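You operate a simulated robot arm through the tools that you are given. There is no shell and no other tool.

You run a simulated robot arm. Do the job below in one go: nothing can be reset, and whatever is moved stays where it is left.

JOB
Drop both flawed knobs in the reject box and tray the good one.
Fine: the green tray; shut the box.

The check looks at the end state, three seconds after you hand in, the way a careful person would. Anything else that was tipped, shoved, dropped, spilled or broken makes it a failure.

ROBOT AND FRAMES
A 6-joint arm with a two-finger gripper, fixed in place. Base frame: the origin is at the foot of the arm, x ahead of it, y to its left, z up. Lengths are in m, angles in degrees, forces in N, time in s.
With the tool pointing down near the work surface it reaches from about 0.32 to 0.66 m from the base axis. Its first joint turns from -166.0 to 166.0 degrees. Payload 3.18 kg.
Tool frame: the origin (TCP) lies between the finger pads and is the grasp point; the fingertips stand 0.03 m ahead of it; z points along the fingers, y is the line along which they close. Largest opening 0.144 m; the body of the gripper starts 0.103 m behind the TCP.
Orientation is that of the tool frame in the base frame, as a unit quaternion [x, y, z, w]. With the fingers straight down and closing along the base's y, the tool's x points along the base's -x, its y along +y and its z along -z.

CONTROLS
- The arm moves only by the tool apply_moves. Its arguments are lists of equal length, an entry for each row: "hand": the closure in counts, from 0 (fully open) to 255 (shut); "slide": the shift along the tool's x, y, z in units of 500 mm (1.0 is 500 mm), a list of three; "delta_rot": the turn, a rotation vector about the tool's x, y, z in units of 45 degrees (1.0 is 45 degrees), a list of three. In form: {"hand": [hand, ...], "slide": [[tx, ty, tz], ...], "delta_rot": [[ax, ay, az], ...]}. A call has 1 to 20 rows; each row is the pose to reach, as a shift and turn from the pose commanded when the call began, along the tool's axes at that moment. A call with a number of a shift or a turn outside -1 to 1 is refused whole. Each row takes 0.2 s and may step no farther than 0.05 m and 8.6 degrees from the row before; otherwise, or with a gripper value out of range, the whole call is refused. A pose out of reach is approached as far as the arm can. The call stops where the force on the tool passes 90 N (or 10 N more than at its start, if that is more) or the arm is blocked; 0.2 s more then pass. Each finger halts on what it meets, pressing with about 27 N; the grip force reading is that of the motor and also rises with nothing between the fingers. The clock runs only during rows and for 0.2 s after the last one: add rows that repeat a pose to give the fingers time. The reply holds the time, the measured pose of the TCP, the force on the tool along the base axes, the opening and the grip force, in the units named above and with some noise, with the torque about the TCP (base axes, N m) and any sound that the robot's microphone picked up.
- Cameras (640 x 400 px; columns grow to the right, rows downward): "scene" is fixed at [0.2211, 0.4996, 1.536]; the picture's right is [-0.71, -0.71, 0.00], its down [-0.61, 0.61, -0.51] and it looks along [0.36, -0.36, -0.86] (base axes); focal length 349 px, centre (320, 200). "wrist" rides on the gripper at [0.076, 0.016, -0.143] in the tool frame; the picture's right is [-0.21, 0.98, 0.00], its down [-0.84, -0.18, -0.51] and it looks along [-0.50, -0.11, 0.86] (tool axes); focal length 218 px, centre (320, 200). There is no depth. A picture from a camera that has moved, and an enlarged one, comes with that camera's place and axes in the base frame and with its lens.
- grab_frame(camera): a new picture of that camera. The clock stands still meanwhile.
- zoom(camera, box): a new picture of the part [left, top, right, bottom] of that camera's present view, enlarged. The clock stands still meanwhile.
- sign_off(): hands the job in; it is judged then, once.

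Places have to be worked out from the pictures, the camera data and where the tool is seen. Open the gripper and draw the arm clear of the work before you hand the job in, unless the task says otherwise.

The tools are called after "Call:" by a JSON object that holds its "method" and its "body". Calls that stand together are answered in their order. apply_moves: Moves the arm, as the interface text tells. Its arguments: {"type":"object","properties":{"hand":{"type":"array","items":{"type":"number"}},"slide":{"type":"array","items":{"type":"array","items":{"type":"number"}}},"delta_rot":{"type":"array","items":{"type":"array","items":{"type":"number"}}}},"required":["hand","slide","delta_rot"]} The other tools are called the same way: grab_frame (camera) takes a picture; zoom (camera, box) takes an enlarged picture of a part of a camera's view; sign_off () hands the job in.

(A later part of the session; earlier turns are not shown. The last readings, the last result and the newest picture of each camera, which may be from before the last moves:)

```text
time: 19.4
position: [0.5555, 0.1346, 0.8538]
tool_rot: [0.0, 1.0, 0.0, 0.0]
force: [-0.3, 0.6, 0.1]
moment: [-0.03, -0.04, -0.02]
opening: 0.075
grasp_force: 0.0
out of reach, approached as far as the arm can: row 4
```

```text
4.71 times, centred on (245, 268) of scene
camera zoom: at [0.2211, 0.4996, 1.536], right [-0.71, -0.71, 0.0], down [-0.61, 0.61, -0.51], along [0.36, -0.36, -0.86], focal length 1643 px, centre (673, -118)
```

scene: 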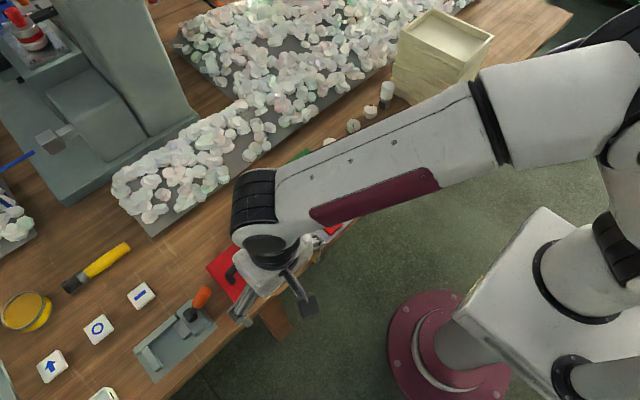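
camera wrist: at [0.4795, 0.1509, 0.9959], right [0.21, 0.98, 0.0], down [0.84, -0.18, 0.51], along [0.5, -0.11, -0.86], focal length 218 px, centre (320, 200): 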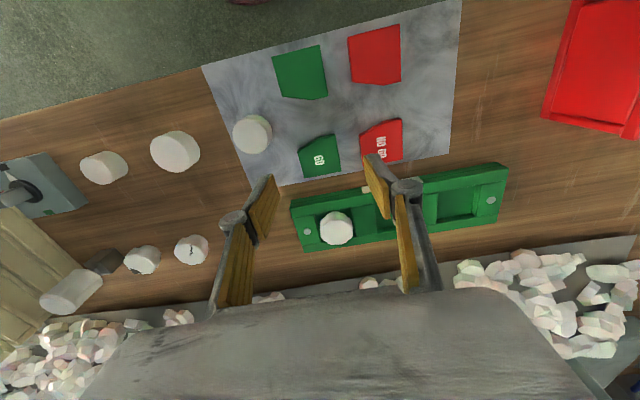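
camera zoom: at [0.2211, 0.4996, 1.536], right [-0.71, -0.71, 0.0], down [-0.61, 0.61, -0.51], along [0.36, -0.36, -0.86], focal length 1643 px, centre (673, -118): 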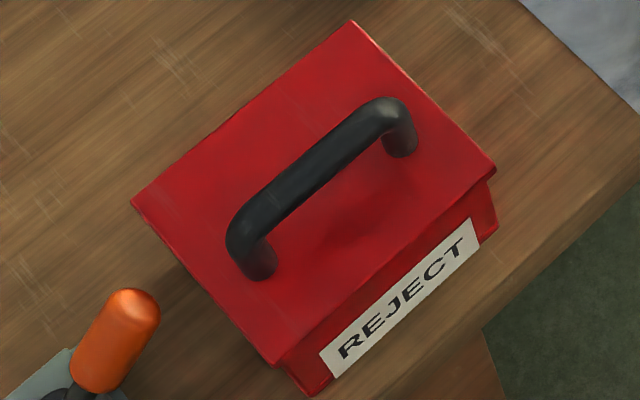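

No hinges are visible, so the lid should lift off by the handle at about x 0.507, y 0.43. There's free table between the red blocks (y<0.228) and the box (y>0.374) to park it. I'll start moving there while turning the hand so the fingers close across the bar.

Call:
{"method": "apply_moves", "body": {"hand": [122, 122, 122, 122, 122, 122], "slide": [[0.025, 0.038, -0.022], [0.05, 0.077, -0.044], [0.075, 0.115, -0.066], [0.1, 0.153, -0.088], [0.126, 0.192, -0.11], [0.151, 0.23, -0.132]], "delta_rot": [[0, 0, -0.1667], [0, 0, -0.3333], [0, 0, -0.5], [0, 0, -0.6667], [0, 0, -0.8333], [0, 0, -1.0]]}}

Call:
{"method": "apply_moves", "body": {"hand": [122, 122, 122, 122, 122, 122], "slide": [[0, 0, 0], [0, 0, 0], [0, 0, 0], [0, 0, 0], [0, 0, 0], [0, 0, 0]], "delta_rot": [[0, 0, -0.1667], [0, 0, -0.3333], [0, 0, -0.5], [0, 0, -0.6667], [0, 0, -0.8333], [0, 0, -1.0]]}}

Call:
{"method": "grab_frame", "body": {"camera": "wrist"}}

Call:
{"method": "grab_frame", "body": {"camera": "scene"}}

```text
time: 20.8
position: [0.4789, 0.2489, 0.9191]
tool_rot: [-0.384, 0.923, 0.0, 0.0]
force: [0.0, 0.3, -0.2]
moment: [0.0, 0.02, 0.0]
opening: 0.0753
grasp_force: 0.0
```

```text
time: 22.2
position: [0.4802, 0.2511, 0.9195]
tool_rot: [0.707, -0.707, -0.001, 0.0]
force: [-0.3, 0.5, 0.1]
moment: [0.0, -0.01, 0.01]
opening: 0.0753
grasp_force: 0.0
```

```text
taken
camera wrist: at [0.4646, 0.1741, 1.0624], right [-0.98, 0.21, 0.0], down [0.18, 0.84, 0.51], along [0.1, 0.5, -0.86], focal length 218 px, centre (320, 200)
```

wrist: 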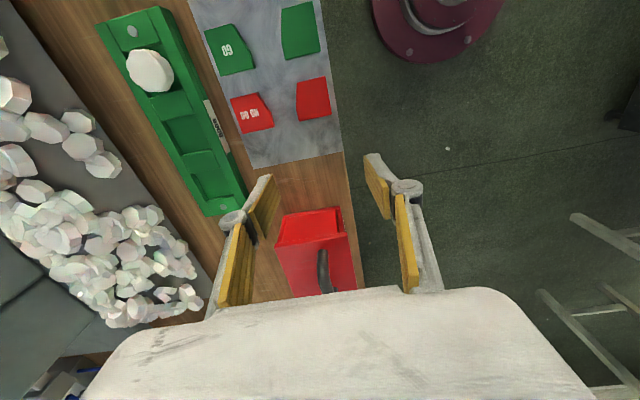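

```text
taken
```

scene: 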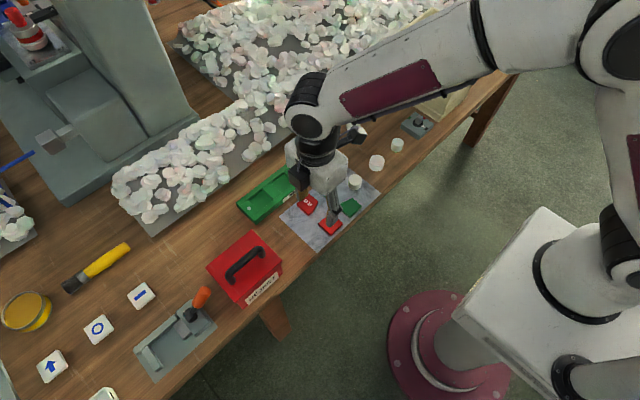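

Orientation is right (fingers close along x). Now I'll tilt the tool 35° outward and move to a pre-grasp pose behind and above the handle.

Call:
{"method": "apply_moves", "body": {"hand": [122, 122, 122, 122, 122, 122], "slide": [[-0.047, -0.009, -0.018], [-0.094, -0.018, -0.018], [-0.14, -0.027, -0.018], [-0.187, -0.036, -0.018], [-0.234, -0.045, -0.018], [-0.28, -0.054, -0.018]], "delta_rot": [[0, -0.13, 0], [0, -0.26, 0], [0, -0.39, 0], [0, -0.52, 0], [0, -0.65, 0], [0, -0.778, 0]]}}

Call:
{"method": "grab_frame", "body": {"camera": "wrist"}}

Call:
{"method": "zoom", "body": {"camera": "scene", "box": [200, 180, 330, 310]}}

```text
time: 23.6
position: [0.5078, 0.3898, 0.9299]
tool_rot: [-0.674, 0.675, 0.213, 0.213]
force: [0.4, 0.3, 0.2]
moment: [-0.02, -0.02, -0.03]
opening: 0.075
grasp_force: 0.1
```

```text
taken
camera wrist: at [0.4918, 0.246, 1.0019], right [-0.98, 0.17, 0.12], down [0.18, 0.4, 0.9], along [0.11, 0.9, -0.42], focal length 218 px, centre (320, 200)
```

wrist: 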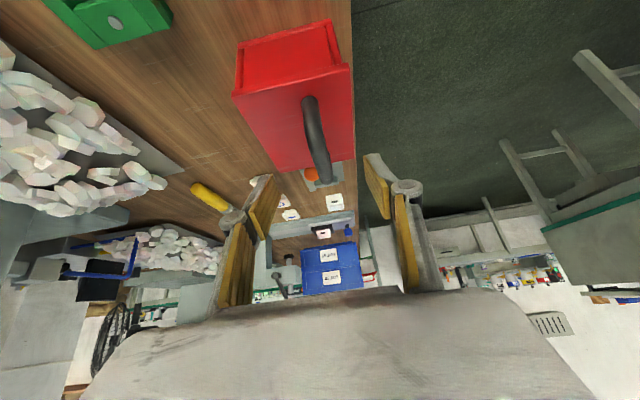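

```text
3.08 times, centred on (265, 245) of scene
camera zoom: at [0.2211, 0.4996, 1.536], right [-0.71, -0.71, 0.0], down [-0.61, 0.61, -0.51], along [0.36, -0.36, -0.86], focal length 1074 px, centre (489, 62)
```

zoom: 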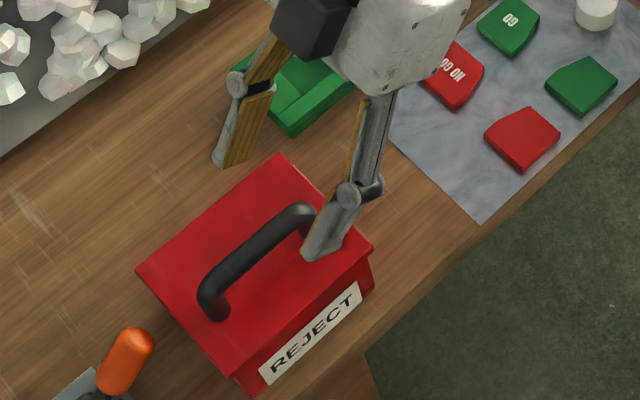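

Pre-grasp pose reached; the bar runs up the middle between the fingers. I'll zoom in to check the lateral centring.

Call:
{"method": "zoom", "body": {"camera": "wrist", "box": [220, 60, 420, 210]}}

```text
2.67 times, centred on (320, 135) of wrist
camera zoom: at [0.4918, 0.246, 1.0019], right [-0.98, 0.17, 0.12], down [0.18, 0.4, 0.9], along [0.11, 0.9, -0.42], focal length 582 px, centre (320, 373)
```

zoom: 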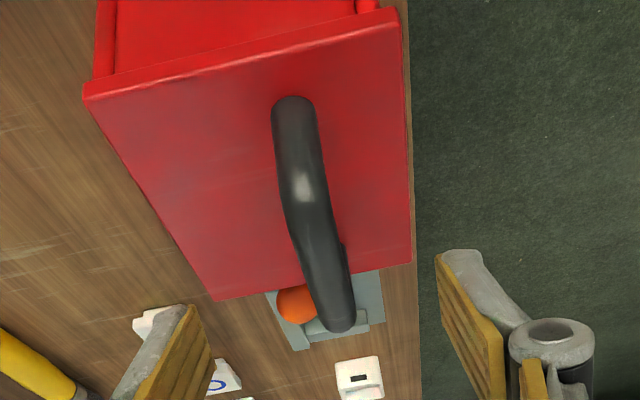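

The bar is at x ≈ 0.508, z ≈ 0.868, matching the TCP. I'll advance 70 mm along the tool axis; the tips will stay about 13 mm above the lid.

Call:
{"method": "apply_moves", "body": {"hand": [122, 122, 122, 122, 122], "slide": [[0, 0, 0.04], [0, 0, 0.08], [0, 0, 0.115], [0, 0, 0.14], [0, 0, 0.14]], "delta_rot": [[0, 0, 0], [0, 0, 0], [0, 0, 0], [0, 0, 0], [0, 0, 0]]}}

Call:
{"method": "zoom", "body": {"camera": "wrist", "box": [220, 60, 420, 210]}}

Call:
{"method": "zoom", "body": {"camera": "scene", "box": [200, 210, 300, 310]}}

```text
time: 24.8
position: [0.5071, 0.4317, 0.8725]
tool_rot: [0.675, -0.674, -0.213, -0.212]
force: [0.3, 0.2, 0.2]
moment: [-0.01, -0.01, 0.0]
opening: 0.0752
grasp_force: 0.1
```

```text
2.67 times, centred on (320, 135) of wrist
camera zoom: at [0.4915, 0.2871, 0.9441], right [-0.98, 0.17, 0.12], down [0.18, 0.4, 0.9], along [0.11, 0.9, -0.42], focal length 582 px, centre (320, 373)
```

zoom: 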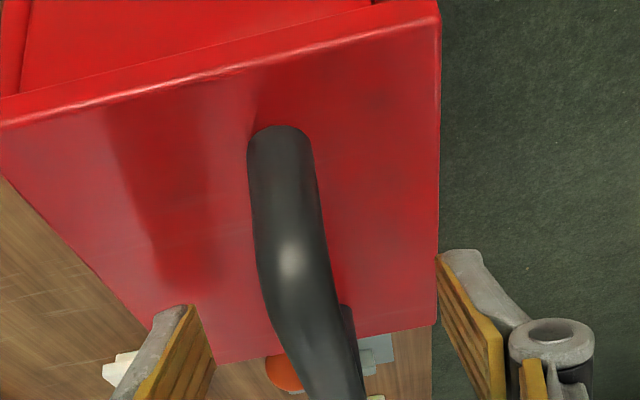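

```text
4.00 times, centred on (250, 260) of scene
camera zoom: at [0.2211, 0.4996, 1.536], right [-0.71, -0.71, 0.0], down [-0.61, 0.61, -0.51], along [0.36, -0.36, -0.86], focal length 1396 px, centre (600, -40)
```

zoom: 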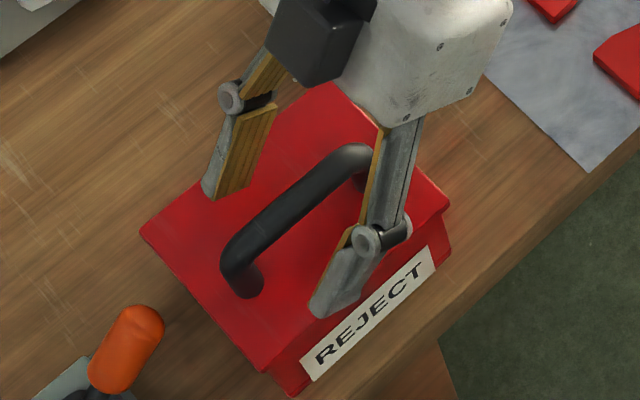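

The fingers straddle the bar cleanly with no contact force. I'll close on the bar gradually.

Call:
{"method": "apply_moves", "body": {"hand": [145, 165, 185, 200, 212, 222, 232, 245, 255, 255, 255], "slide": [[0, 0, 0], [0, 0, 0], [0, 0, 0], [0, 0, 0], [0, 0, 0], [0, 0, 0], [0, 0, 0], [0, 0, 0], [0, 0, 0], [0, 0, 0], [0, 0, 0]], "delta_rot": [[0, 0, 0], [0, 0, 0], [0, 0, 0], [0, 0, 0], [0, 0, 0], [0, 0, 0], [0, 0, 0], [0, 0, 0], [0, 0, 0], [0, 0, 0], [0, 0, 0]]}}

Call:
{"method": "zoom", "body": {"camera": "scene", "box": [200, 210, 300, 310]}}

```text
time: 27.2
position: [0.5054, 0.4318, 0.8721]
tool_rot: [0.674, -0.674, -0.214, -0.212]
force: [-15.9, 0.3, 6.4]
moment: [-0.2, 0.06, 0.01]
opening: 0.0142
grasp_force: 43.4
```

```text
4.00 times, centred on (250, 260) of scene
camera zoom: at [0.2211, 0.4996, 1.536], right [-0.71, -0.71, 0.0], down [-0.61, 0.61, -0.51], along [0.36, -0.36, -0.86], focal length 1396 px, centre (600, -40)
```

zoom: 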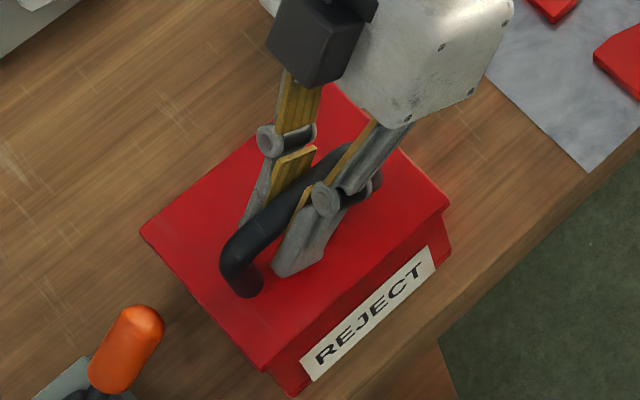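

Gripped (14.2 mm bar), but there's a −16 N side load, meaning the bar is a touch nearer to the robot than the TCP. I'll ease the tool 1.5 mm toward −x to relieve it.

Call:
{"method": "apply_moves", "body": {"hand": [255, 255, 255], "slide": [[0, 0.0015, 0], [0, 0.003, 0], [0, 0.003, 0]], "delta_rot": [[0, 0, 0], [0, 0, 0], [0, 0, 0]]}}

```text
time: 28.0
position: [0.506, 0.431, 0.8731]
tool_rot: [0.674, -0.674, -0.212, -0.214]
force: [3.9, 15.5, -3.1]
moment: [-0.02, 0.07, 0.08]
opening: 0.0135
grasp_force: 43.6
```

Side load in x is mostly relieved. I'll lift straight up by 6 mm and read the forces to see whether the lid is free.

Call:
{"method": "apply_moves", "body": {"hand": [255, 255, 255, 255], "slide": [[-0.0023, 0, -0.0033], [-0.0046, 0, -0.0066], [-0.0069, 0, -0.0098], [-0.0069, 0, -0.0098]], "delta_rot": [[0, 0, 0], [0, 0, 0], [0, 0, 0], [0, 0, 0]]}}

Call:
{"method": "zoom", "body": {"camera": "scene", "box": [200, 210, 300, 310]}}

```text
time: 29.0
position: [0.5085, 0.4311, 0.8762]
tool_rot: [-0.673, 0.676, 0.211, 0.213]
force: [30.1, 20.6, -27.3]
moment: [-0.16, 0.21, 0.06]
opening: 0.0139
grasp_force: 43.2
```

```text
4.00 times, centred on (250, 260) of scene
camera zoom: at [0.2211, 0.4996, 1.536], right [-0.71, -0.71, 0.0], down [-0.61, 0.61, -0.51], along [0.36, -0.36, -0.86], focal length 1396 px, centre (600, -40)
```

zoom: 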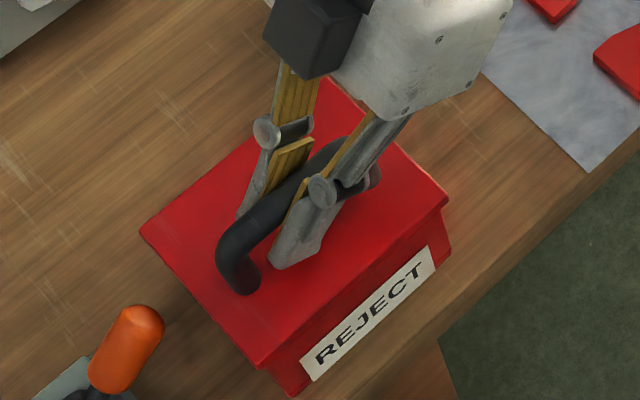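

The force pulls the tool toward +x while lifting, which suggests a hinge at the back edge. I'll look closely at the lid's front edge before going further.

Call:
{"method": "zoom", "body": {"camera": "scene", "box": [255, 245, 295, 285]}}

Call:
{"method": "zoom", "body": {"camera": "scene", "box": [225, 285, 275, 315]}}

Call:
{"method": "grab_frame", "body": {"camera": "wrist"}}

```text
10.00 times, centred on (275, 265) of scene
camera zoom: at [0.2211, 0.4996, 1.536], right [-0.71, -0.71, 0.0], down [-0.61, 0.61, -0.51], along [0.36, -0.36, -0.86], focal length 3491 px, centre (770, -450)
```

zoom: 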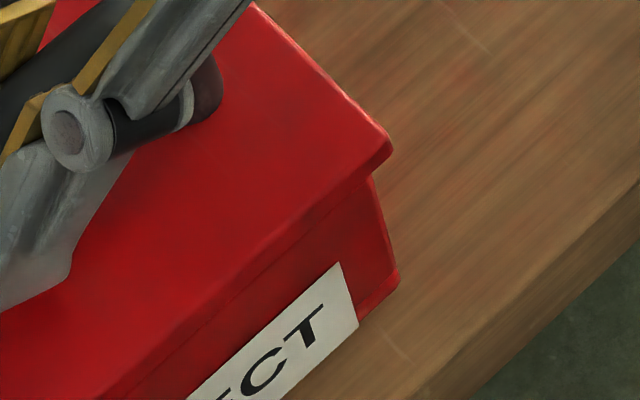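

```text
12.80 times, centred on (250, 300) of scene
camera zoom: at [0.2211, 0.4996, 1.536], right [-0.71, -0.71, 0.0], down [-0.61, 0.61, -0.51], along [0.36, -0.36, -0.86], focal length 4469 px, centre (1216, -1080)
```

zoom: 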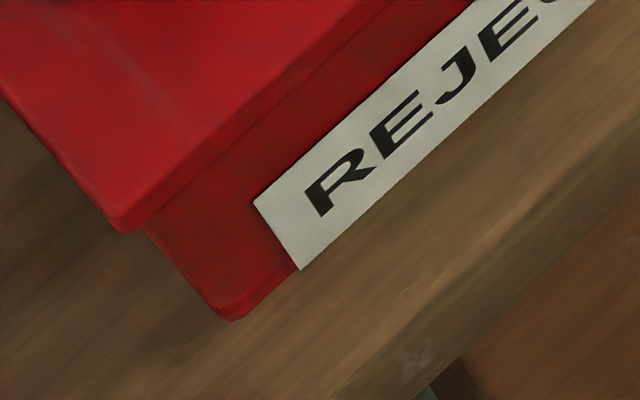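

```text
taken
camera wrist: at [0.492, 0.2862, 0.9493], right [-0.98, 0.18, 0.12], down [0.18, 0.4, 0.9], along [0.11, 0.9, -0.42], focal length 218 px, centre (320, 200)
```

wrist: 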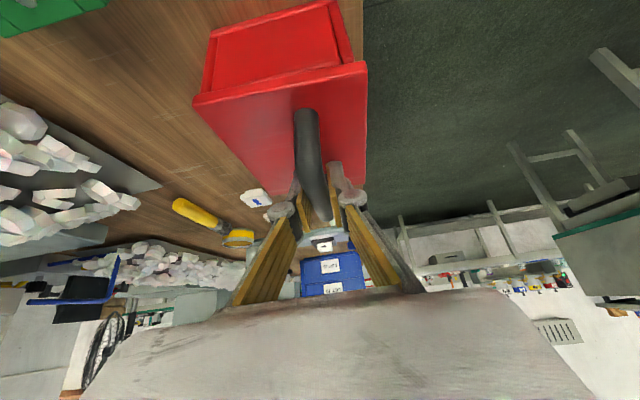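

I'll zoom the wrist view on the lid's near side, where any gap would show.

Call:
{"method": "zoom", "body": {"camera": "wrist", "box": [180, 0, 380, 120]}}

Call:
{"method": "zoom", "body": {"camera": "wrist", "box": [260, 90, 390, 200]}}

```text
3.20 times, centred on (280, 60) of wrist
camera zoom: at [0.492, 0.2862, 0.9493], right [-0.98, 0.18, 0.12], down [0.18, 0.4, 0.9], along [0.11, 0.9, -0.42], focal length 698 px, centre (448, 648)
```

zoom: 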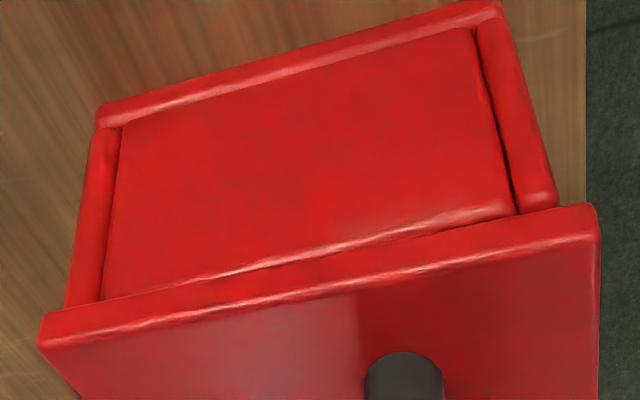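

```text
3.64 times, centred on (325, 145) of wrist
camera zoom: at [0.492, 0.2862, 0.9493], right [-0.98, 0.18, 0.12], down [0.18, 0.4, 0.9], along [0.11, 0.9, -0.42], focal length 794 px, centre (302, 400)
```

zoom: 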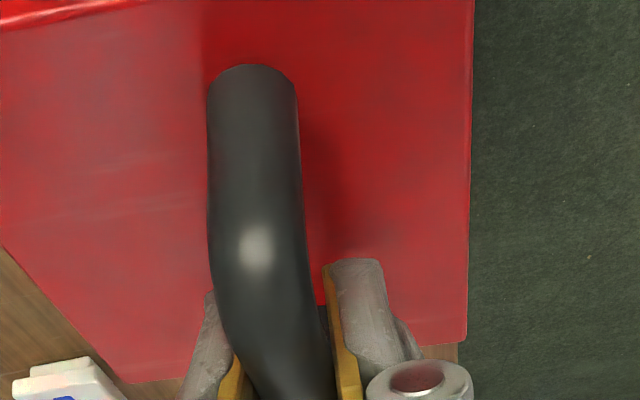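

The TCP moved about (+2.5, 0, +3) mm and the reaction is about (+26, 0, −24) N. That fits a lid hinged along its back edge (x ≈ 0.571), where the handle wants to follow an arc. I'll test this by easing toward +x with a small rise.

Call:
{"method": "apply_moves", "body": {"hand": [255, 255, 255, 255], "slide": [[0, -0.003, 0], [0, -0.006, 0], [-0.0011, -0.009, -0.0016], [-0.0011, -0.009, -0.0016]], "delta_rot": [[0, 0, 0], [0, 0, 0], [0, 0, 0], [0, 0, 0]]}}

Call:
{"method": "zoom", "body": {"camera": "wrist", "box": [180, 0, 380, 120]}}

Call:
{"method": "zoom", "body": {"camera": "scene", "box": [255, 245, 295, 285]}}

```text
time: 30.0
position: [0.51, 0.4311, 0.8789]
tool_rot: [-0.674, 0.675, 0.212, 0.212]
force: [7.8, -7.5, -12.5]
moment: [-0.69, 0.24, -0.14]
opening: 0.0141
grasp_force: 43.8
```

```text
3.20 times, centred on (280, 60) of wrist
camera zoom: at [0.4948, 0.286, 0.9515], right [-0.98, 0.17, 0.12], down [0.18, 0.4, 0.9], along [0.1, 0.9, -0.42], focal length 698 px, centre (448, 648)
```

zoom: 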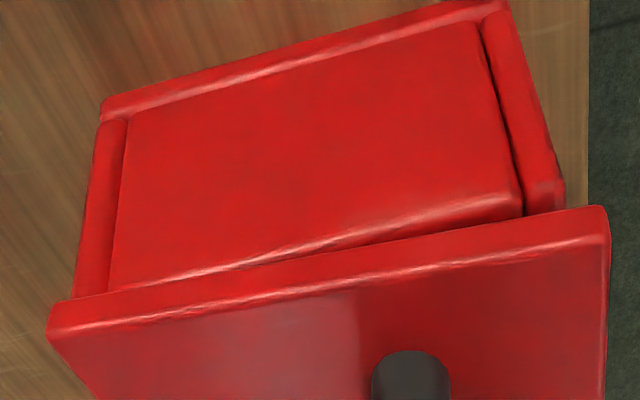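

```text
10.00 times, centred on (275, 265) of scene
camera zoom: at [0.2211, 0.4996, 1.536], right [-0.71, -0.71, 0.0], down [-0.61, 0.61, -0.51], along [0.36, -0.36, -0.86], focal length 3491 px, centre (770, -450)
```

zoom: 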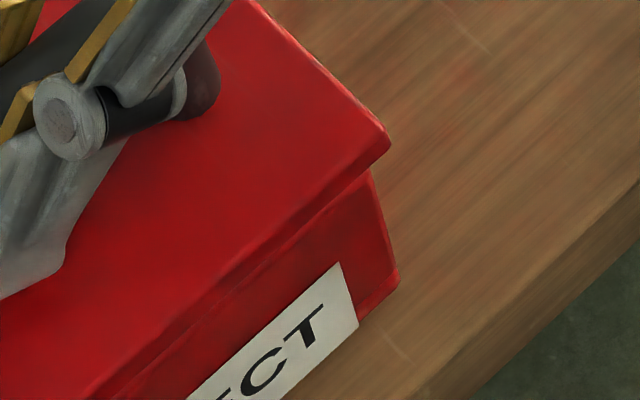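

Confirmed: the lid is hinged at the back, since the front edge is lifting and the forces dropped. To follow the full arc I need more tilt for reach, so I'll set the lid back down, release, and re-grip at a steeper angle.

Call:
{"method": "apply_moves", "body": {"hand": [255, 255, 255, 255, 240, 225, 205, 180, 150, 122, 122], "slide": [[0.002, 0.0022, 0.0028], [0.004, 0.0045, 0.0057], [0.006, 0.0067, 0.0085], [0.008, 0.009, 0.0114], [0.008, 0.009, 0.0114], [0.008, 0.009, 0.0114], [0.008, 0.009, 0.0114], [0.008, 0.009, 0.0114], [0.008, 0.009, 0.0114], [0.008, 0.009, 0.0114], [0.008, 0.009, 0.0114]], "delta_rot": [[0, 0, 0], [0, 0, 0], [0, 0, 0], [0, 0, 0], [0, 0, 0], [0, 0, 0], [0, 0, 0], [0, 0, 0], [0, 0, 0], [0, 0, 0], [0, 0, 0]]}}

Call:
{"method": "zoom", "body": {"camera": "scene", "box": [200, 210, 300, 310]}}

```text
time: 32.4
position: [0.5057, 0.4309, 0.8717]
tool_rot: [0.675, -0.674, -0.212, -0.212]
force: [0.0, -0.4, 1.3]
moment: [0.0, 0.0, -0.03]
opening: 0.0751
grasp_force: 0.2
```

```text
4.00 times, centred on (250, 260) of scene
camera zoom: at [0.2211, 0.4996, 1.536], right [-0.71, -0.71, 0.0], down [-0.61, 0.61, -0.51], along [0.36, -0.36, -0.86], focal length 1396 px, centre (600, -40)
```

zoom: 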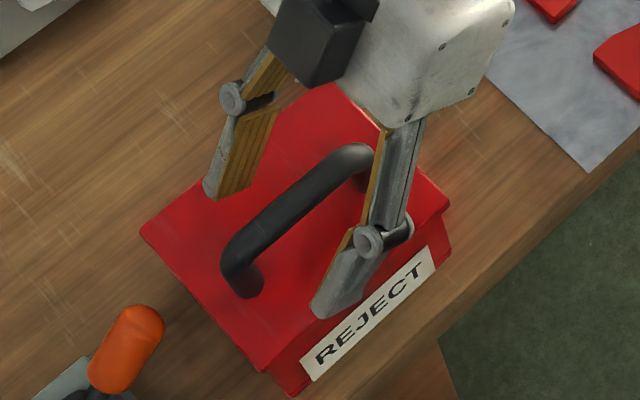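

The lid is back down and released, and the box hasn't moved. I'll retreat along the tool axis and increase the tilt to 55°.

Call:
{"method": "apply_moves", "body": {"hand": [122, 122, 122, 122, 122], "slide": [[0, 0, -0.06], [0, 0, -0.12], [0.02, -0.0006, -0.125], [0.04, -0.0012, -0.13], [0.0596, -0.0016, -0.1345]], "delta_rot": [[0, 0, 0], [0, 0, 0], [0, -0.148, 0], [0, -0.296, 0], [0, -0.4444, 0]]}}

Call:
{"method": "zoom", "body": {"camera": "wrist", "box": [220, 60, 420, 210]}}

Call:
{"method": "zoom", "body": {"camera": "scene", "box": [190, 150, 350, 310]}}

```text
time: 33.6
position: [0.5062, 0.3698, 0.9092]
tool_rot: [0.627, -0.627, -0.326, -0.328]
force: [0.4, 0.0, 0.0]
moment: [-0.02, 0.02, 0.01]
opening: 0.0753
grasp_force: 0.1
```

```text
2.67 times, centred on (320, 135) of wrist
camera zoom: at [0.4915, 0.207, 0.9282], right [-0.98, 0.12, 0.17], down [0.18, 0.07, 0.98], along [0.11, 0.99, -0.09], focal length 582 px, centre (320, 373)
```

zoom: 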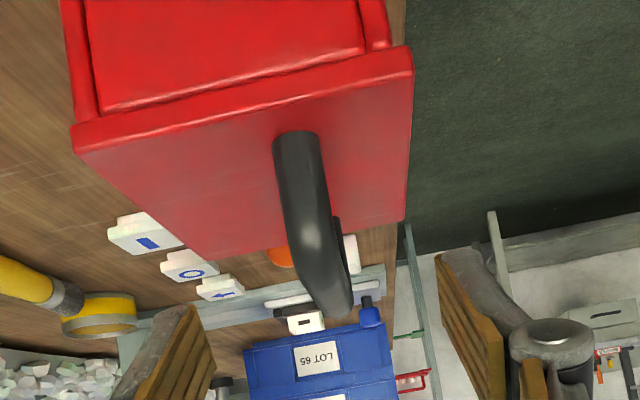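

```text
2.50 times, centred on (270, 230) of scene
camera zoom: at [0.2211, 0.4996, 1.536], right [-0.71, -0.71, 0.0], down [-0.61, 0.61, -0.51], along [0.36, -0.36, -0.86], focal length 873 px, centre (445, 125)
```

zoom: 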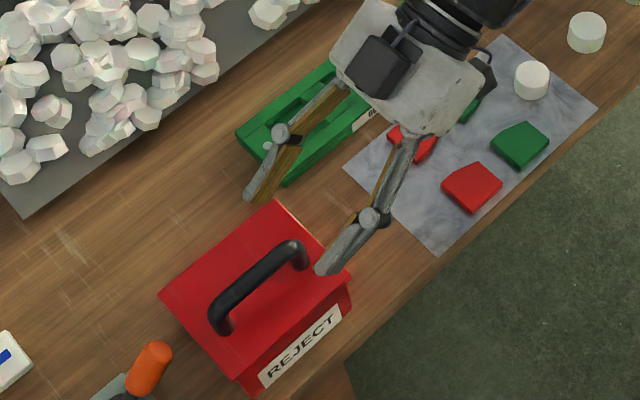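

Well aligned. I'll advance 70 mm onto the bar and close.

Call:
{"method": "apply_moves", "body": {"hand": [122, 122, 122, 122, 150, 180, 200, 215, 226, 234, 240, 245, 245], "slide": [[0, 0, 0.04], [0, 0, 0.08], [0, 0, 0.115], [0, 0, 0.14], [0, 0, 0.14], [0, 0, 0.14], [0, 0, 0.14], [0, 0, 0.14], [0, 0, 0.14], [0, 0, 0.14], [0, 0, 0.14], [0, 0, 0.14], [0, 0, 0.14]], "delta_rot": [[0, 0, 0], [0, 0, 0], [0, 0, 0], [0, 0, 0], [0, 0, 0], [0, 0, 0], [0, 0, 0], [0, 0, 0], [0, 0, 0], [0, 0, 0], [0, 0, 0], [0, 0, 0], [0, 0, 0]]}}

Call:
{"method": "zoom", "body": {"camera": "scene", "box": [200, 210, 300, 310]}}

```text
time: 36.4
position: [0.5052, 0.4261, 0.8676]
tool_rot: [0.628, -0.627, -0.327, -0.326]
force: [-6.2, 1.2, 1.8]
moment: [-0.1, 0.0, 0.01]
opening: 0.014
grasp_force: 43.8
```

```text
4.00 times, centred on (250, 260) of scene
camera zoom: at [0.2211, 0.4996, 1.536], right [-0.71, -0.71, 0.0], down [-0.61, 0.61, -0.51], along [0.36, -0.36, -0.86], focal length 1396 px, centre (600, -40)
```

zoom: 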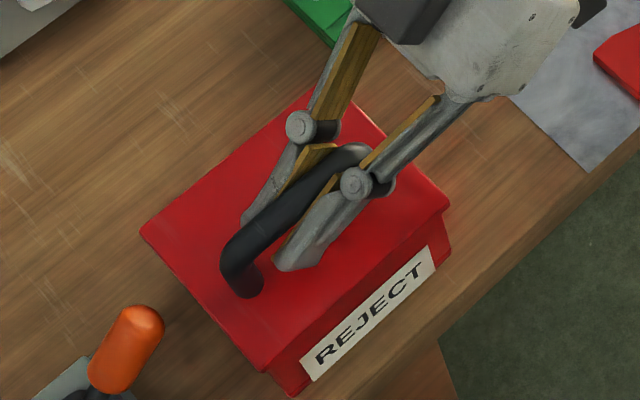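

Gripped with low side load. Estimating the hinge at about (0.571, 0.822), I'll follow the arc for the first 10° and check the forces.

Call:
{"method": "apply_moves", "body": {"hand": [245, 245, 245, 245, 245], "slide": [[-0.0044, -0.0044, -0.0031], [-0.0088, -0.0088, -0.0062], [-0.0131, -0.0134, -0.0092], [-0.0174, -0.018, -0.0122], [-0.0174, -0.018, -0.0122]], "delta_rot": [[0, 0, 0], [0, 0, 0], [0, 0, 0], [0, 0, 0], [0, 0, 0]]}}

Call:
{"method": "zoom", "body": {"camera": "scene", "box": [200, 210, 300, 310]}}

```text
time: 37.6
position: [0.5136, 0.4252, 0.88]
tool_rot: [0.627, -0.627, -0.327, -0.327]
force: [-5.7, 14.3, -0.9]
moment: [-0.49, 0.15, -0.15]
opening: 0.0141
grasp_force: 44.0
```

```text
4.00 times, centred on (250, 260) of scene
camera zoom: at [0.2211, 0.4996, 1.536], right [-0.71, -0.71, 0.0], down [-0.61, 0.61, -0.51], along [0.36, -0.36, -0.86], focal length 1396 px, centre (600, -40)
```

zoom: 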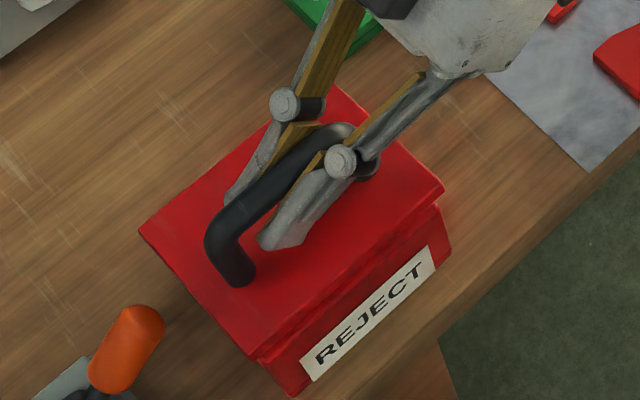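

The lid is opening smoothly, with low forces. Continuing the arc to about 30°.

Call:
{"method": "apply_moves", "body": {"hand": [245, 245, 245, 245, 245], "slide": [[-0.0075, -0.0104, -0.0053], [-0.0144, -0.0214, -0.0101], [-0.0205, -0.0332, -0.0143], [-0.0257, -0.0454, -0.018], [-0.0257, -0.0454, -0.018]], "delta_rot": [[0, 0, 0], [0, 0, 0], [0, 0, 0], [0, 0, 0], [0, 0, 0]]}}

Call:
{"method": "zoom", "body": {"camera": "scene", "box": [200, 210, 300, 310]}}

```text
time: 38.8
position: [0.5369, 0.4264, 0.8962]
tool_rot: [0.627, -0.627, -0.327, -0.327]
force: [-13.6, 12.2, 15.0]
moment: [-1.33, 0.34, -1.5]
opening: 0.0145
grasp_force: 44.3
```

```text
4.00 times, centred on (250, 260) of scene
camera zoom: at [0.2211, 0.4996, 1.536], right [-0.71, -0.71, 0.0], down [-0.61, 0.61, -0.51], along [0.36, -0.36, -0.86], focal length 1396 px, centre (600, -40)
```

zoom: 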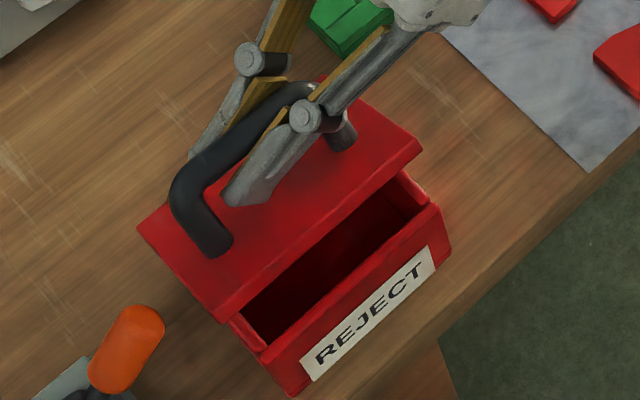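

The box opens nicely. The readings fit a hinge at (0.573, 0.824) slightly better, so I'll follow the corrected arc to about 50°.

Call:
{"method": "apply_moves", "body": {"hand": [245, 245, 245, 245, 245], "slide": [[-0.0066, -0.0104, -0.0046], [-0.0103, -0.0238, -0.0072], [-0.0133, -0.0374, -0.0093], [-0.0151, -0.0512, -0.0106], [-0.0151, -0.0512, -0.0106]], "delta_rot": [[0, 0, 0], [0, 0, 0], [0, 0, 0], [0, 0, 0], [0, 0, 0]]}}

Call:
{"method": "zoom", "body": {"camera": "scene", "box": [190, 200, 300, 310]}}

Call:
{"method": "grab_frame", "body": {"camera": "wrist"}}

```text
time: 40.0
position: [0.5639, 0.4277, 0.9056]
tool_rot: [0.628, -0.627, -0.326, -0.326]
force: [-9.3, 16.3, 13.9]
moment: [-1.85, 0.49, -1.64]
opening: 0.0146
grasp_force: 44.4
```

```text
3.64 times, centred on (245, 255) of scene
camera zoom: at [0.2211, 0.4996, 1.536], right [-0.71, -0.71, 0.0], down [-0.61, 0.61, -0.51], along [0.36, -0.36, -0.86], focal length 1270 px, centre (593, 0)
```

zoom: 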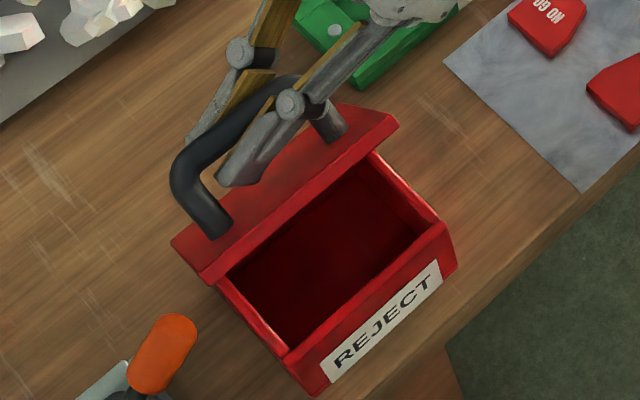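

```text
taken
camera wrist: at [0.5478, 0.265, 0.9243], right [-0.98, 0.12, 0.17], down [0.18, 0.07, 0.98], along [0.11, 0.99, -0.09], focal length 218 px, centre (320, 200)
```

wrist: 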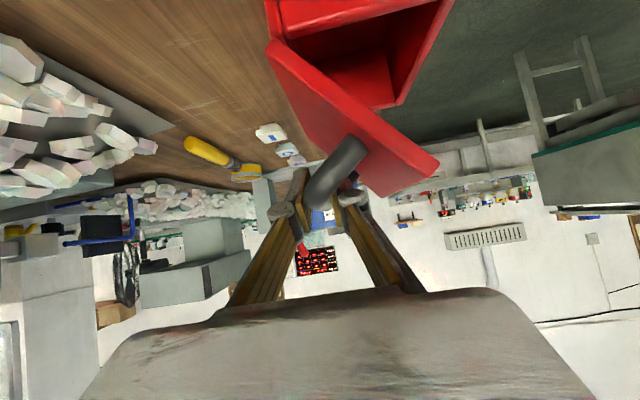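

The lid is at about 50° and the box is unmoved, but the moment on the tool is climbing. I'll zoom in to see whether a knuckle is touching the handle post.

Call:
{"method": "zoom", "body": {"camera": "wrist", "box": [250, 100, 410, 260]}}

Call:
{"method": "zoom", "body": {"camera": "scene", "box": [225, 205, 275, 255]}}

```text
2.50 times, centred on (330, 180) of wrist
camera zoom: at [0.5478, 0.265, 0.9243], right [-0.98, 0.12, 0.17], down [0.18, 0.07, 0.98], along [0.11, 0.99, -0.09], focal length 546 px, centre (295, 250)
```

zoom: 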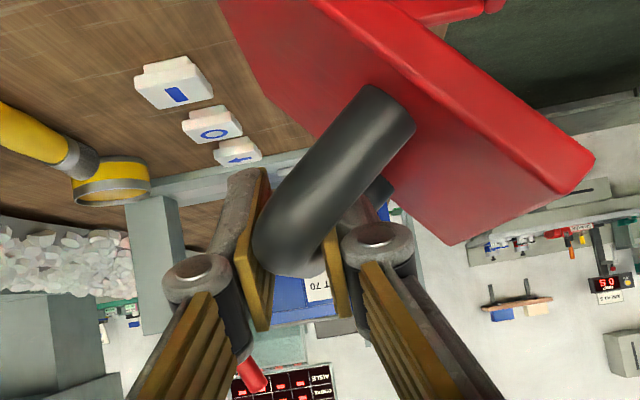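

```text
8.00 times, centred on (250, 230) of scene
camera zoom: at [0.2211, 0.4996, 1.536], right [-0.71, -0.71, 0.0], down [-0.61, 0.61, -0.51], along [0.36, -0.36, -0.86], focal length 2793 px, centre (880, -40)
```

zoom: 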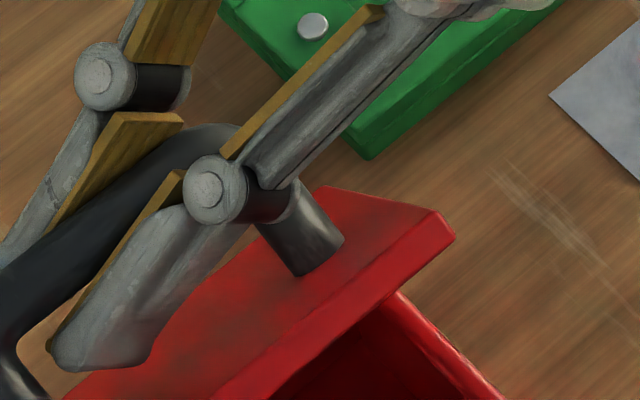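

Yes: the knuckle of the near finger is touching the handle's post. Reducing the tilt from 55° to 45° while holding the lid should free it and stay in reach.

Call:
{"method": "apply_moves", "body": {"hand": [245, 245, 245, 245], "slide": [[0, 0, 0], [0, 0, 0], [0, 0, 0], [0, 0, 0]], "delta_rot": [[0, 0.075, 0], [0, 0.15, 0], [0, 0.225, 0], [0, 0.225, 0]]}}

Call:
{"method": "zoom", "body": {"camera": "scene", "box": [225, 205, 275, 255]}}

Call:
{"method": "zoom", "body": {"camera": "wrist", "box": [250, 100, 410, 260]}}

```text
time: 41.0
position: [0.5631, 0.4242, 0.905]
tool_rot: [-0.653, 0.655, 0.269, 0.271]
force: [0.5, -10.4, 10.2]
moment: [0.26, -0.1, -0.55]
opening: 0.0139
grasp_force: 43.6
```

```text
8.00 times, centred on (250, 230) of scene
camera zoom: at [0.2211, 0.4996, 1.536], right [-0.71, -0.71, 0.0], down [-0.61, 0.61, -0.51], along [0.36, -0.36, -0.86], focal length 2793 px, centre (880, -40)
```

zoom: 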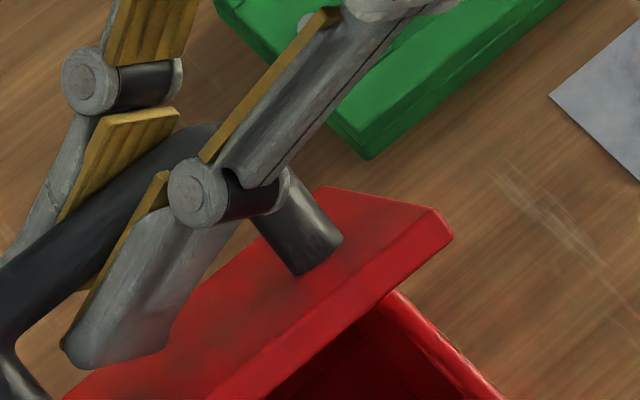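

```text
2.50 times, centred on (330, 180) of wrist
camera zoom: at [0.548, 0.2694, 0.9518], right [-0.98, 0.15, 0.15], down [0.18, 0.24, 0.95], along [0.11, 0.96, -0.26], focal length 546 px, centre (295, 250)
```

zoom: 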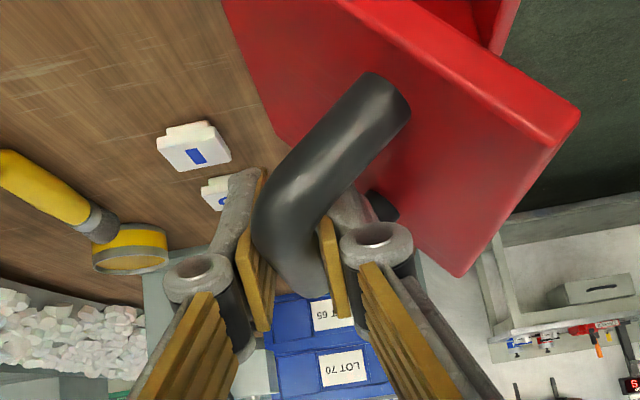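

The moment dropped to near zero, so the interference is gone. Continuing the arc from about 50° to 70° at this tilt.

Call:
{"method": "apply_moves", "body": {"hand": [245, 245, 245, 245, 245], "slide": [[-0.0008, -0.014, -0.0008], [-0.0007, -0.0282, -0.0007], [0.0003, -0.0422, 0.0003], [0.0021, -0.056, 0.0021], [0.0021, -0.056, 0.0021]], "delta_rot": [[0, 0, 0], [0, 0, 0], [0, 0, 0], [0, 0, 0], [0, 0, 0]]}}

Call:
{"method": "zoom", "body": {"camera": "scene", "box": [190, 190, 300, 310]}}

Call:
{"method": "zoom", "body": {"camera": "wrist", "box": [250, 100, 410, 260]}}

```text
time: 42.2
position: [0.5915, 0.4253, 0.9026]
tool_rot: [0.654, -0.654, -0.271, -0.268]
force: [-5.5, -8.0, -9.0]
moment: [-0.41, 0.18, -0.75]
opening: 0.0141
grasp_force: 43.7
```

```text
3.33 times, centred on (245, 250) of scene
camera zoom: at [0.2211, 0.4996, 1.536], right [-0.71, -0.71, 0.0], down [-0.61, 0.61, -0.51], along [0.36, -0.36, -0.86], focal length 1164 px, centre (570, 33)
```

zoom: 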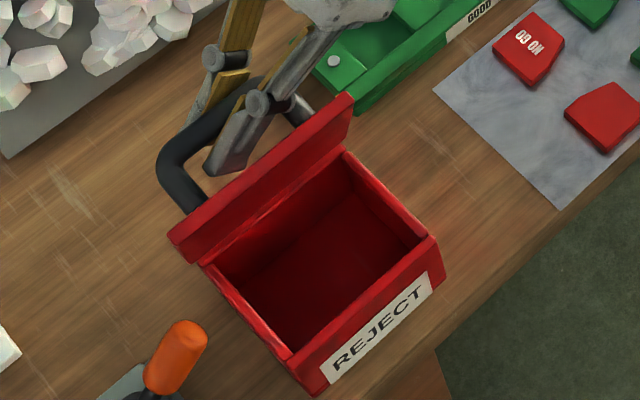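

```text
2.50 times, centred on (330, 180) of wrist
camera zoom: at [0.576, 0.2699, 0.9486], right [-0.98, 0.15, 0.15], down [0.18, 0.24, 0.95], along [0.1, 0.96, -0.26], focal length 546 px, centre (295, 250)
```

zoom: 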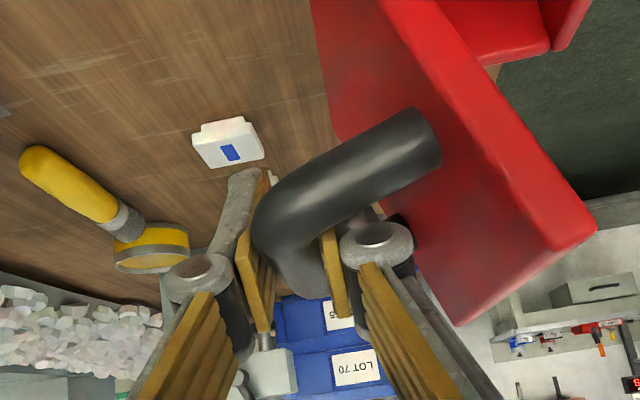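

About 70° open with modest forces. Continuing the arc to about 90°.

Call:
{"method": "apply_moves", "body": {"hand": [245, 245, 245, 245, 245], "slide": [[0.0027, -0.0134, 0.0027], [0.0062, -0.0266, 0.0062], [0.0105, -0.0394, 0.0105], [0.0156, -0.0514, 0.0156], [0.0156, -0.0514, 0.0156]], "delta_rot": [[0, 0, 0], [0, 0, 0], [0, 0, 0], [0, 0, 0], [0, 0, 0]]}}

Call:
{"method": "zoom", "body": {"camera": "scene", "box": [190, 190, 300, 310]}}

Call:
{"method": "zoom", "body": {"camera": "wrist", "box": [250, 100, 410, 260]}}

```text
time: 43.4
position: [0.6171, 0.4243, 0.891]
tool_rot: [0.654, -0.653, -0.27, -0.269]
force: [-10.1, -2.4, -10.4]
moment: [0.06, 0.07, -0.73]
opening: 0.0144
grasp_force: 43.6
```

```text
3.33 times, centred on (245, 250) of scene
camera zoom: at [0.2211, 0.4996, 1.536], right [-0.71, -0.71, 0.0], down [-0.61, 0.61, -0.51], along [0.36, -0.36, -0.86], focal length 1164 px, centre (570, 33)
```

zoom: 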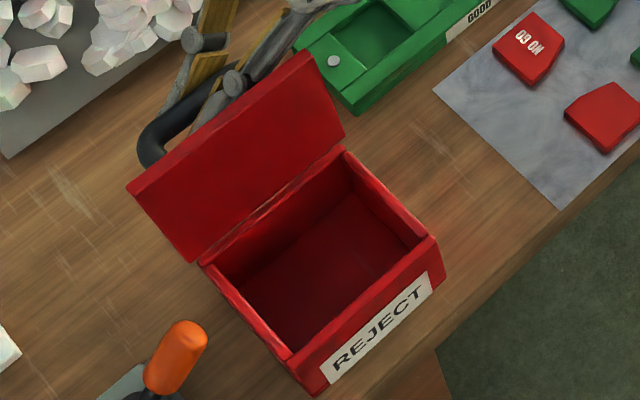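

```text
2.50 times, centred on (330, 180) of wrist
camera zoom: at [0.6018, 0.2699, 0.9385], right [-0.98, 0.15, 0.15], down [0.18, 0.24, 0.95], along [0.11, 0.96, -0.26], focal length 546 px, centre (295, 250)
```

zoom: 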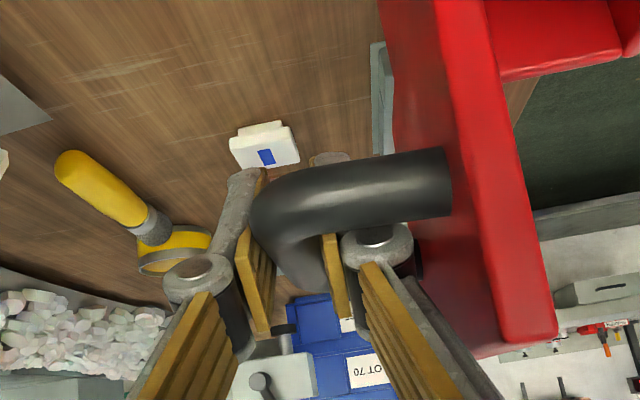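

Lid at about 90°. I'll go 8–10° further so it passes the balance point, watching for a stop.

Call:
{"method": "apply_moves", "body": {"hand": [245, 245, 245, 245, 245], "slide": [[0.0029, -0.0057, 0.0029], [0.0058, -0.0114, 0.0058], [0.009, -0.0168, 0.009], [0.0122, -0.0222, 0.0122], [0.0122, -0.0222, 0.0122]], "delta_rot": [[0, 0, 0], [0, 0, 0], [0, 0, 0], [0, 0, 0], [0, 0, 0]]}}

Call:
{"method": "zoom", "body": {"camera": "scene", "box": [190, 190, 300, 310]}}

Call:
{"method": "zoom", "body": {"camera": "wrist", "box": [250, 100, 410, 260]}}

```text
time: 44.6
position: [0.624, 0.4253, 0.8863]
tool_rot: [0.654, -0.651, -0.275, -0.268]
force: [-43.0, -34.6, 40.7]
moment: [-2.78, 4.5, 2.26]
opening: 0.0147
grasp_force: 44.3
```

```text
3.33 times, centred on (245, 250) of scene
camera zoom: at [0.2211, 0.4996, 1.536], right [-0.71, -0.71, 0.0], down [-0.61, 0.61, -0.51], along [0.36, -0.36, -0.86], focal length 1164 px, centre (570, 33)
```

zoom: 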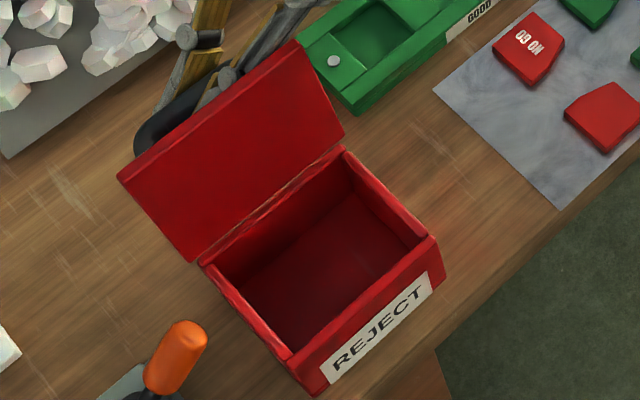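

```text
2.50 times, centred on (330, 180) of wrist
camera zoom: at [0.6104, 0.2699, 0.9334], right [-0.98, 0.14, 0.16], down [0.18, 0.24, 0.95], along [0.09, 0.96, -0.26], focal length 546 px, centre (295, 250)
```

zoom: 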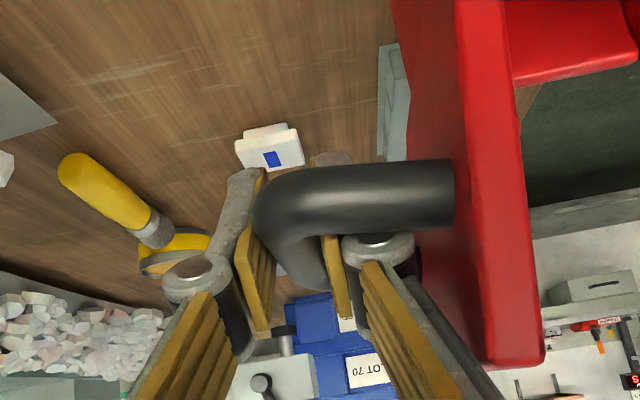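

The force jumped because the handle post is now pressing up on the knuckle; it isn't the hinge stop. I'll back off to about 92°, then loosen to a cage grip.

Call:
{"method": "apply_moves", "body": {"hand": [245, 245, 245, 245], "slide": [[-0.0033, 0.006, -0.0033], [-0.0066, 0.012, -0.0066], [-0.0099, 0.0176, -0.0099], [-0.0099, 0.0176, -0.0099]], "delta_rot": [[0, 0, 0], [0, 0, 0], [0, 0, 0], [0, 0, 0]]}}

```text
time: 45.6
position: [0.6207, 0.4252, 0.889]
tool_rot: [-0.654, 0.654, 0.269, 0.27]
force: [-0.5, -2.5, -5.6]
moment: [0.61, -0.16, -0.57]
opening: 0.0141
grasp_force: 43.7
```

Forces are back near zero. Now I'll open the fingers to about 21 mm so they loosely cage the bar, and see what the lid does.

Call:
{"method": "apply_moves", "body": {"hand": [236, 230, 226, 222, 218, 218, 218], "slide": [[0, 0, 0], [0, 0, 0], [0, 0, 0], [0, 0, 0], [0, 0, 0], [0, 0, 0], [0, 0, 0]], "delta_rot": [[0, 0, 0], [0, 0, 0], [0, 0, 0], [0, 0, 0], [0, 0, 0], [0, 0, 0], [0, 0, 0]]}}

Call:
{"method": "zoom", "body": {"camera": "wrist", "box": [250, 100, 410, 260]}}

Call:
{"method": "zoom", "body": {"camera": "scene", "box": [190, 190, 300, 310]}}

```text
time: 47.2
position: [0.6197, 0.4251, 0.8894]
tool_rot: [0.654, -0.653, -0.271, -0.27]
force: [0.6, 0.7, -0.2]
moment: [-0.03, 0.04, -0.02]
opening: 0.0207
grasp_force: 0.0
```

```text
2.50 times, centred on (330, 180) of wrist
camera zoom: at [0.6048, 0.2704, 0.9367], right [-0.98, 0.15, 0.15], down [0.18, 0.24, 0.95], along [0.11, 0.96, -0.26], focal length 546 px, centre (295, 250)
```

zoom: 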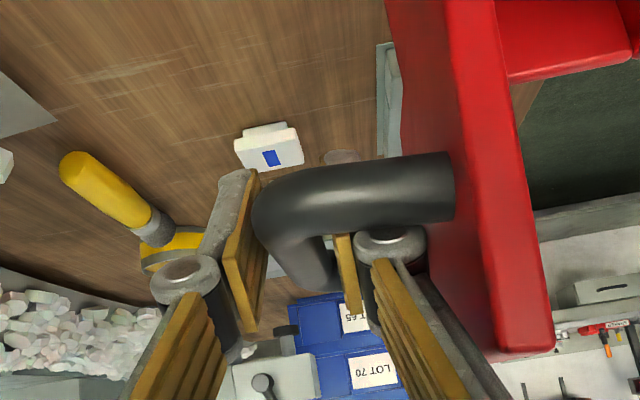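

```text
3.33 times, centred on (245, 250) of scene
camera zoom: at [0.2211, 0.4996, 1.536], right [-0.71, -0.71, 0.0], down [-0.61, 0.61, -0.51], along [0.36, -0.36, -0.86], focal length 1164 px, centre (570, 33)
```

zoom: 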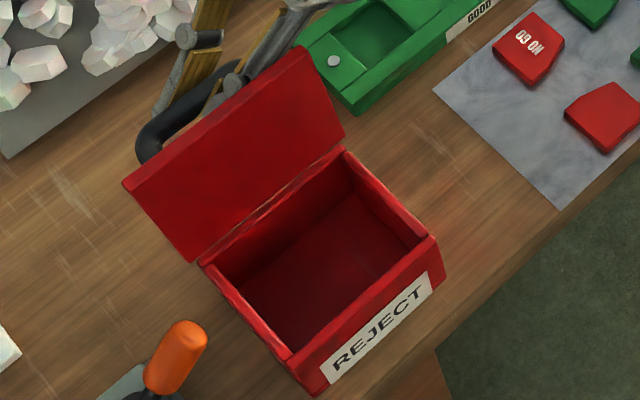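

The lid stays put, resting lightly against the +x finger. I'll move the cage 12 mm toward +x and slightly up so the lid can lean back past vertical toward its stop.

Call:
{"method": "apply_moves", "body": {"hand": [218, 218, 218, 218, 218, 218], "slide": [[-0.004, 0, -0.004], [-0.0057, -0.006, -0.0057], [-0.0057, -0.012, -0.0057], [-0.0057, -0.018, -0.0057], [-0.0057, -0.024, -0.0057], [-0.0057, -0.024, -0.0057]], "delta_rot": [[0, 0, 0], [0, 0, 0], [0, 0, 0], [0, 0, 0], [0, 0, 0], [0, 0, 0]]}}

Call:
{"method": "zoom", "body": {"camera": "wrist", "box": [250, 100, 410, 260]}}

Call:
{"method": "zoom", "body": {"camera": "scene", "box": [190, 190, 300, 310]}}

```text
time: 48.6
position: [0.6318, 0.4251, 0.8931]
tool_rot: [-0.654, 0.654, 0.271, 0.268]
force: [-9.2, -1.3, -3.3]
moment: [-0.05, -0.01, 0.05]
opening: 0.0262
grasp_force: 4.2
```

```text
2.50 times, centred on (330, 180) of wrist
camera zoom: at [0.6158, 0.2709, 0.9404], right [-0.98, 0.15, 0.15], down [0.18, 0.24, 0.95], along [0.1, 0.96, -0.26], focal length 546 px, centre (295, 250)
```

zoom: 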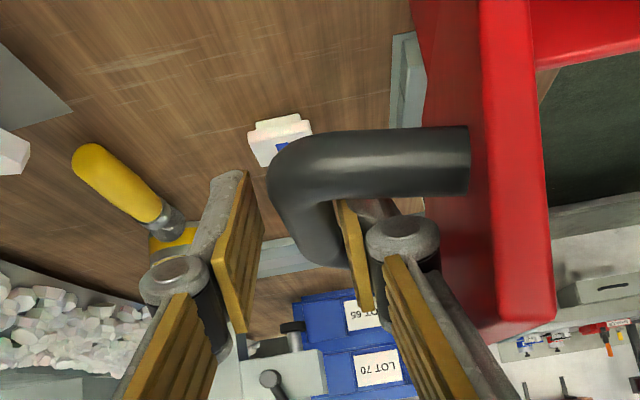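

```text
3.33 times, centred on (245, 250) of scene
camera zoom: at [0.2211, 0.4996, 1.536], right [-0.71, -0.71, 0.0], down [-0.61, 0.61, -0.51], along [0.36, -0.36, -0.86], focal length 1164 px, centre (570, 33)
```

zoom: 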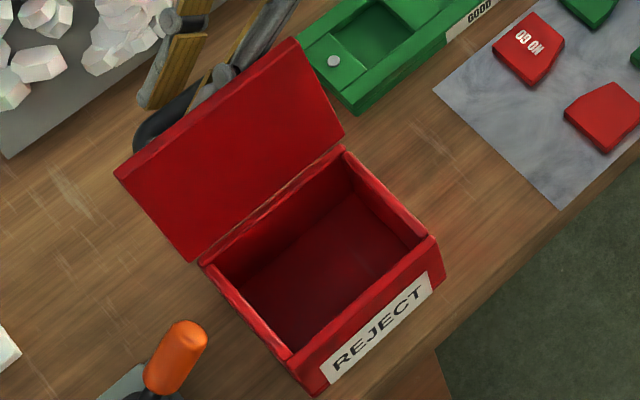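

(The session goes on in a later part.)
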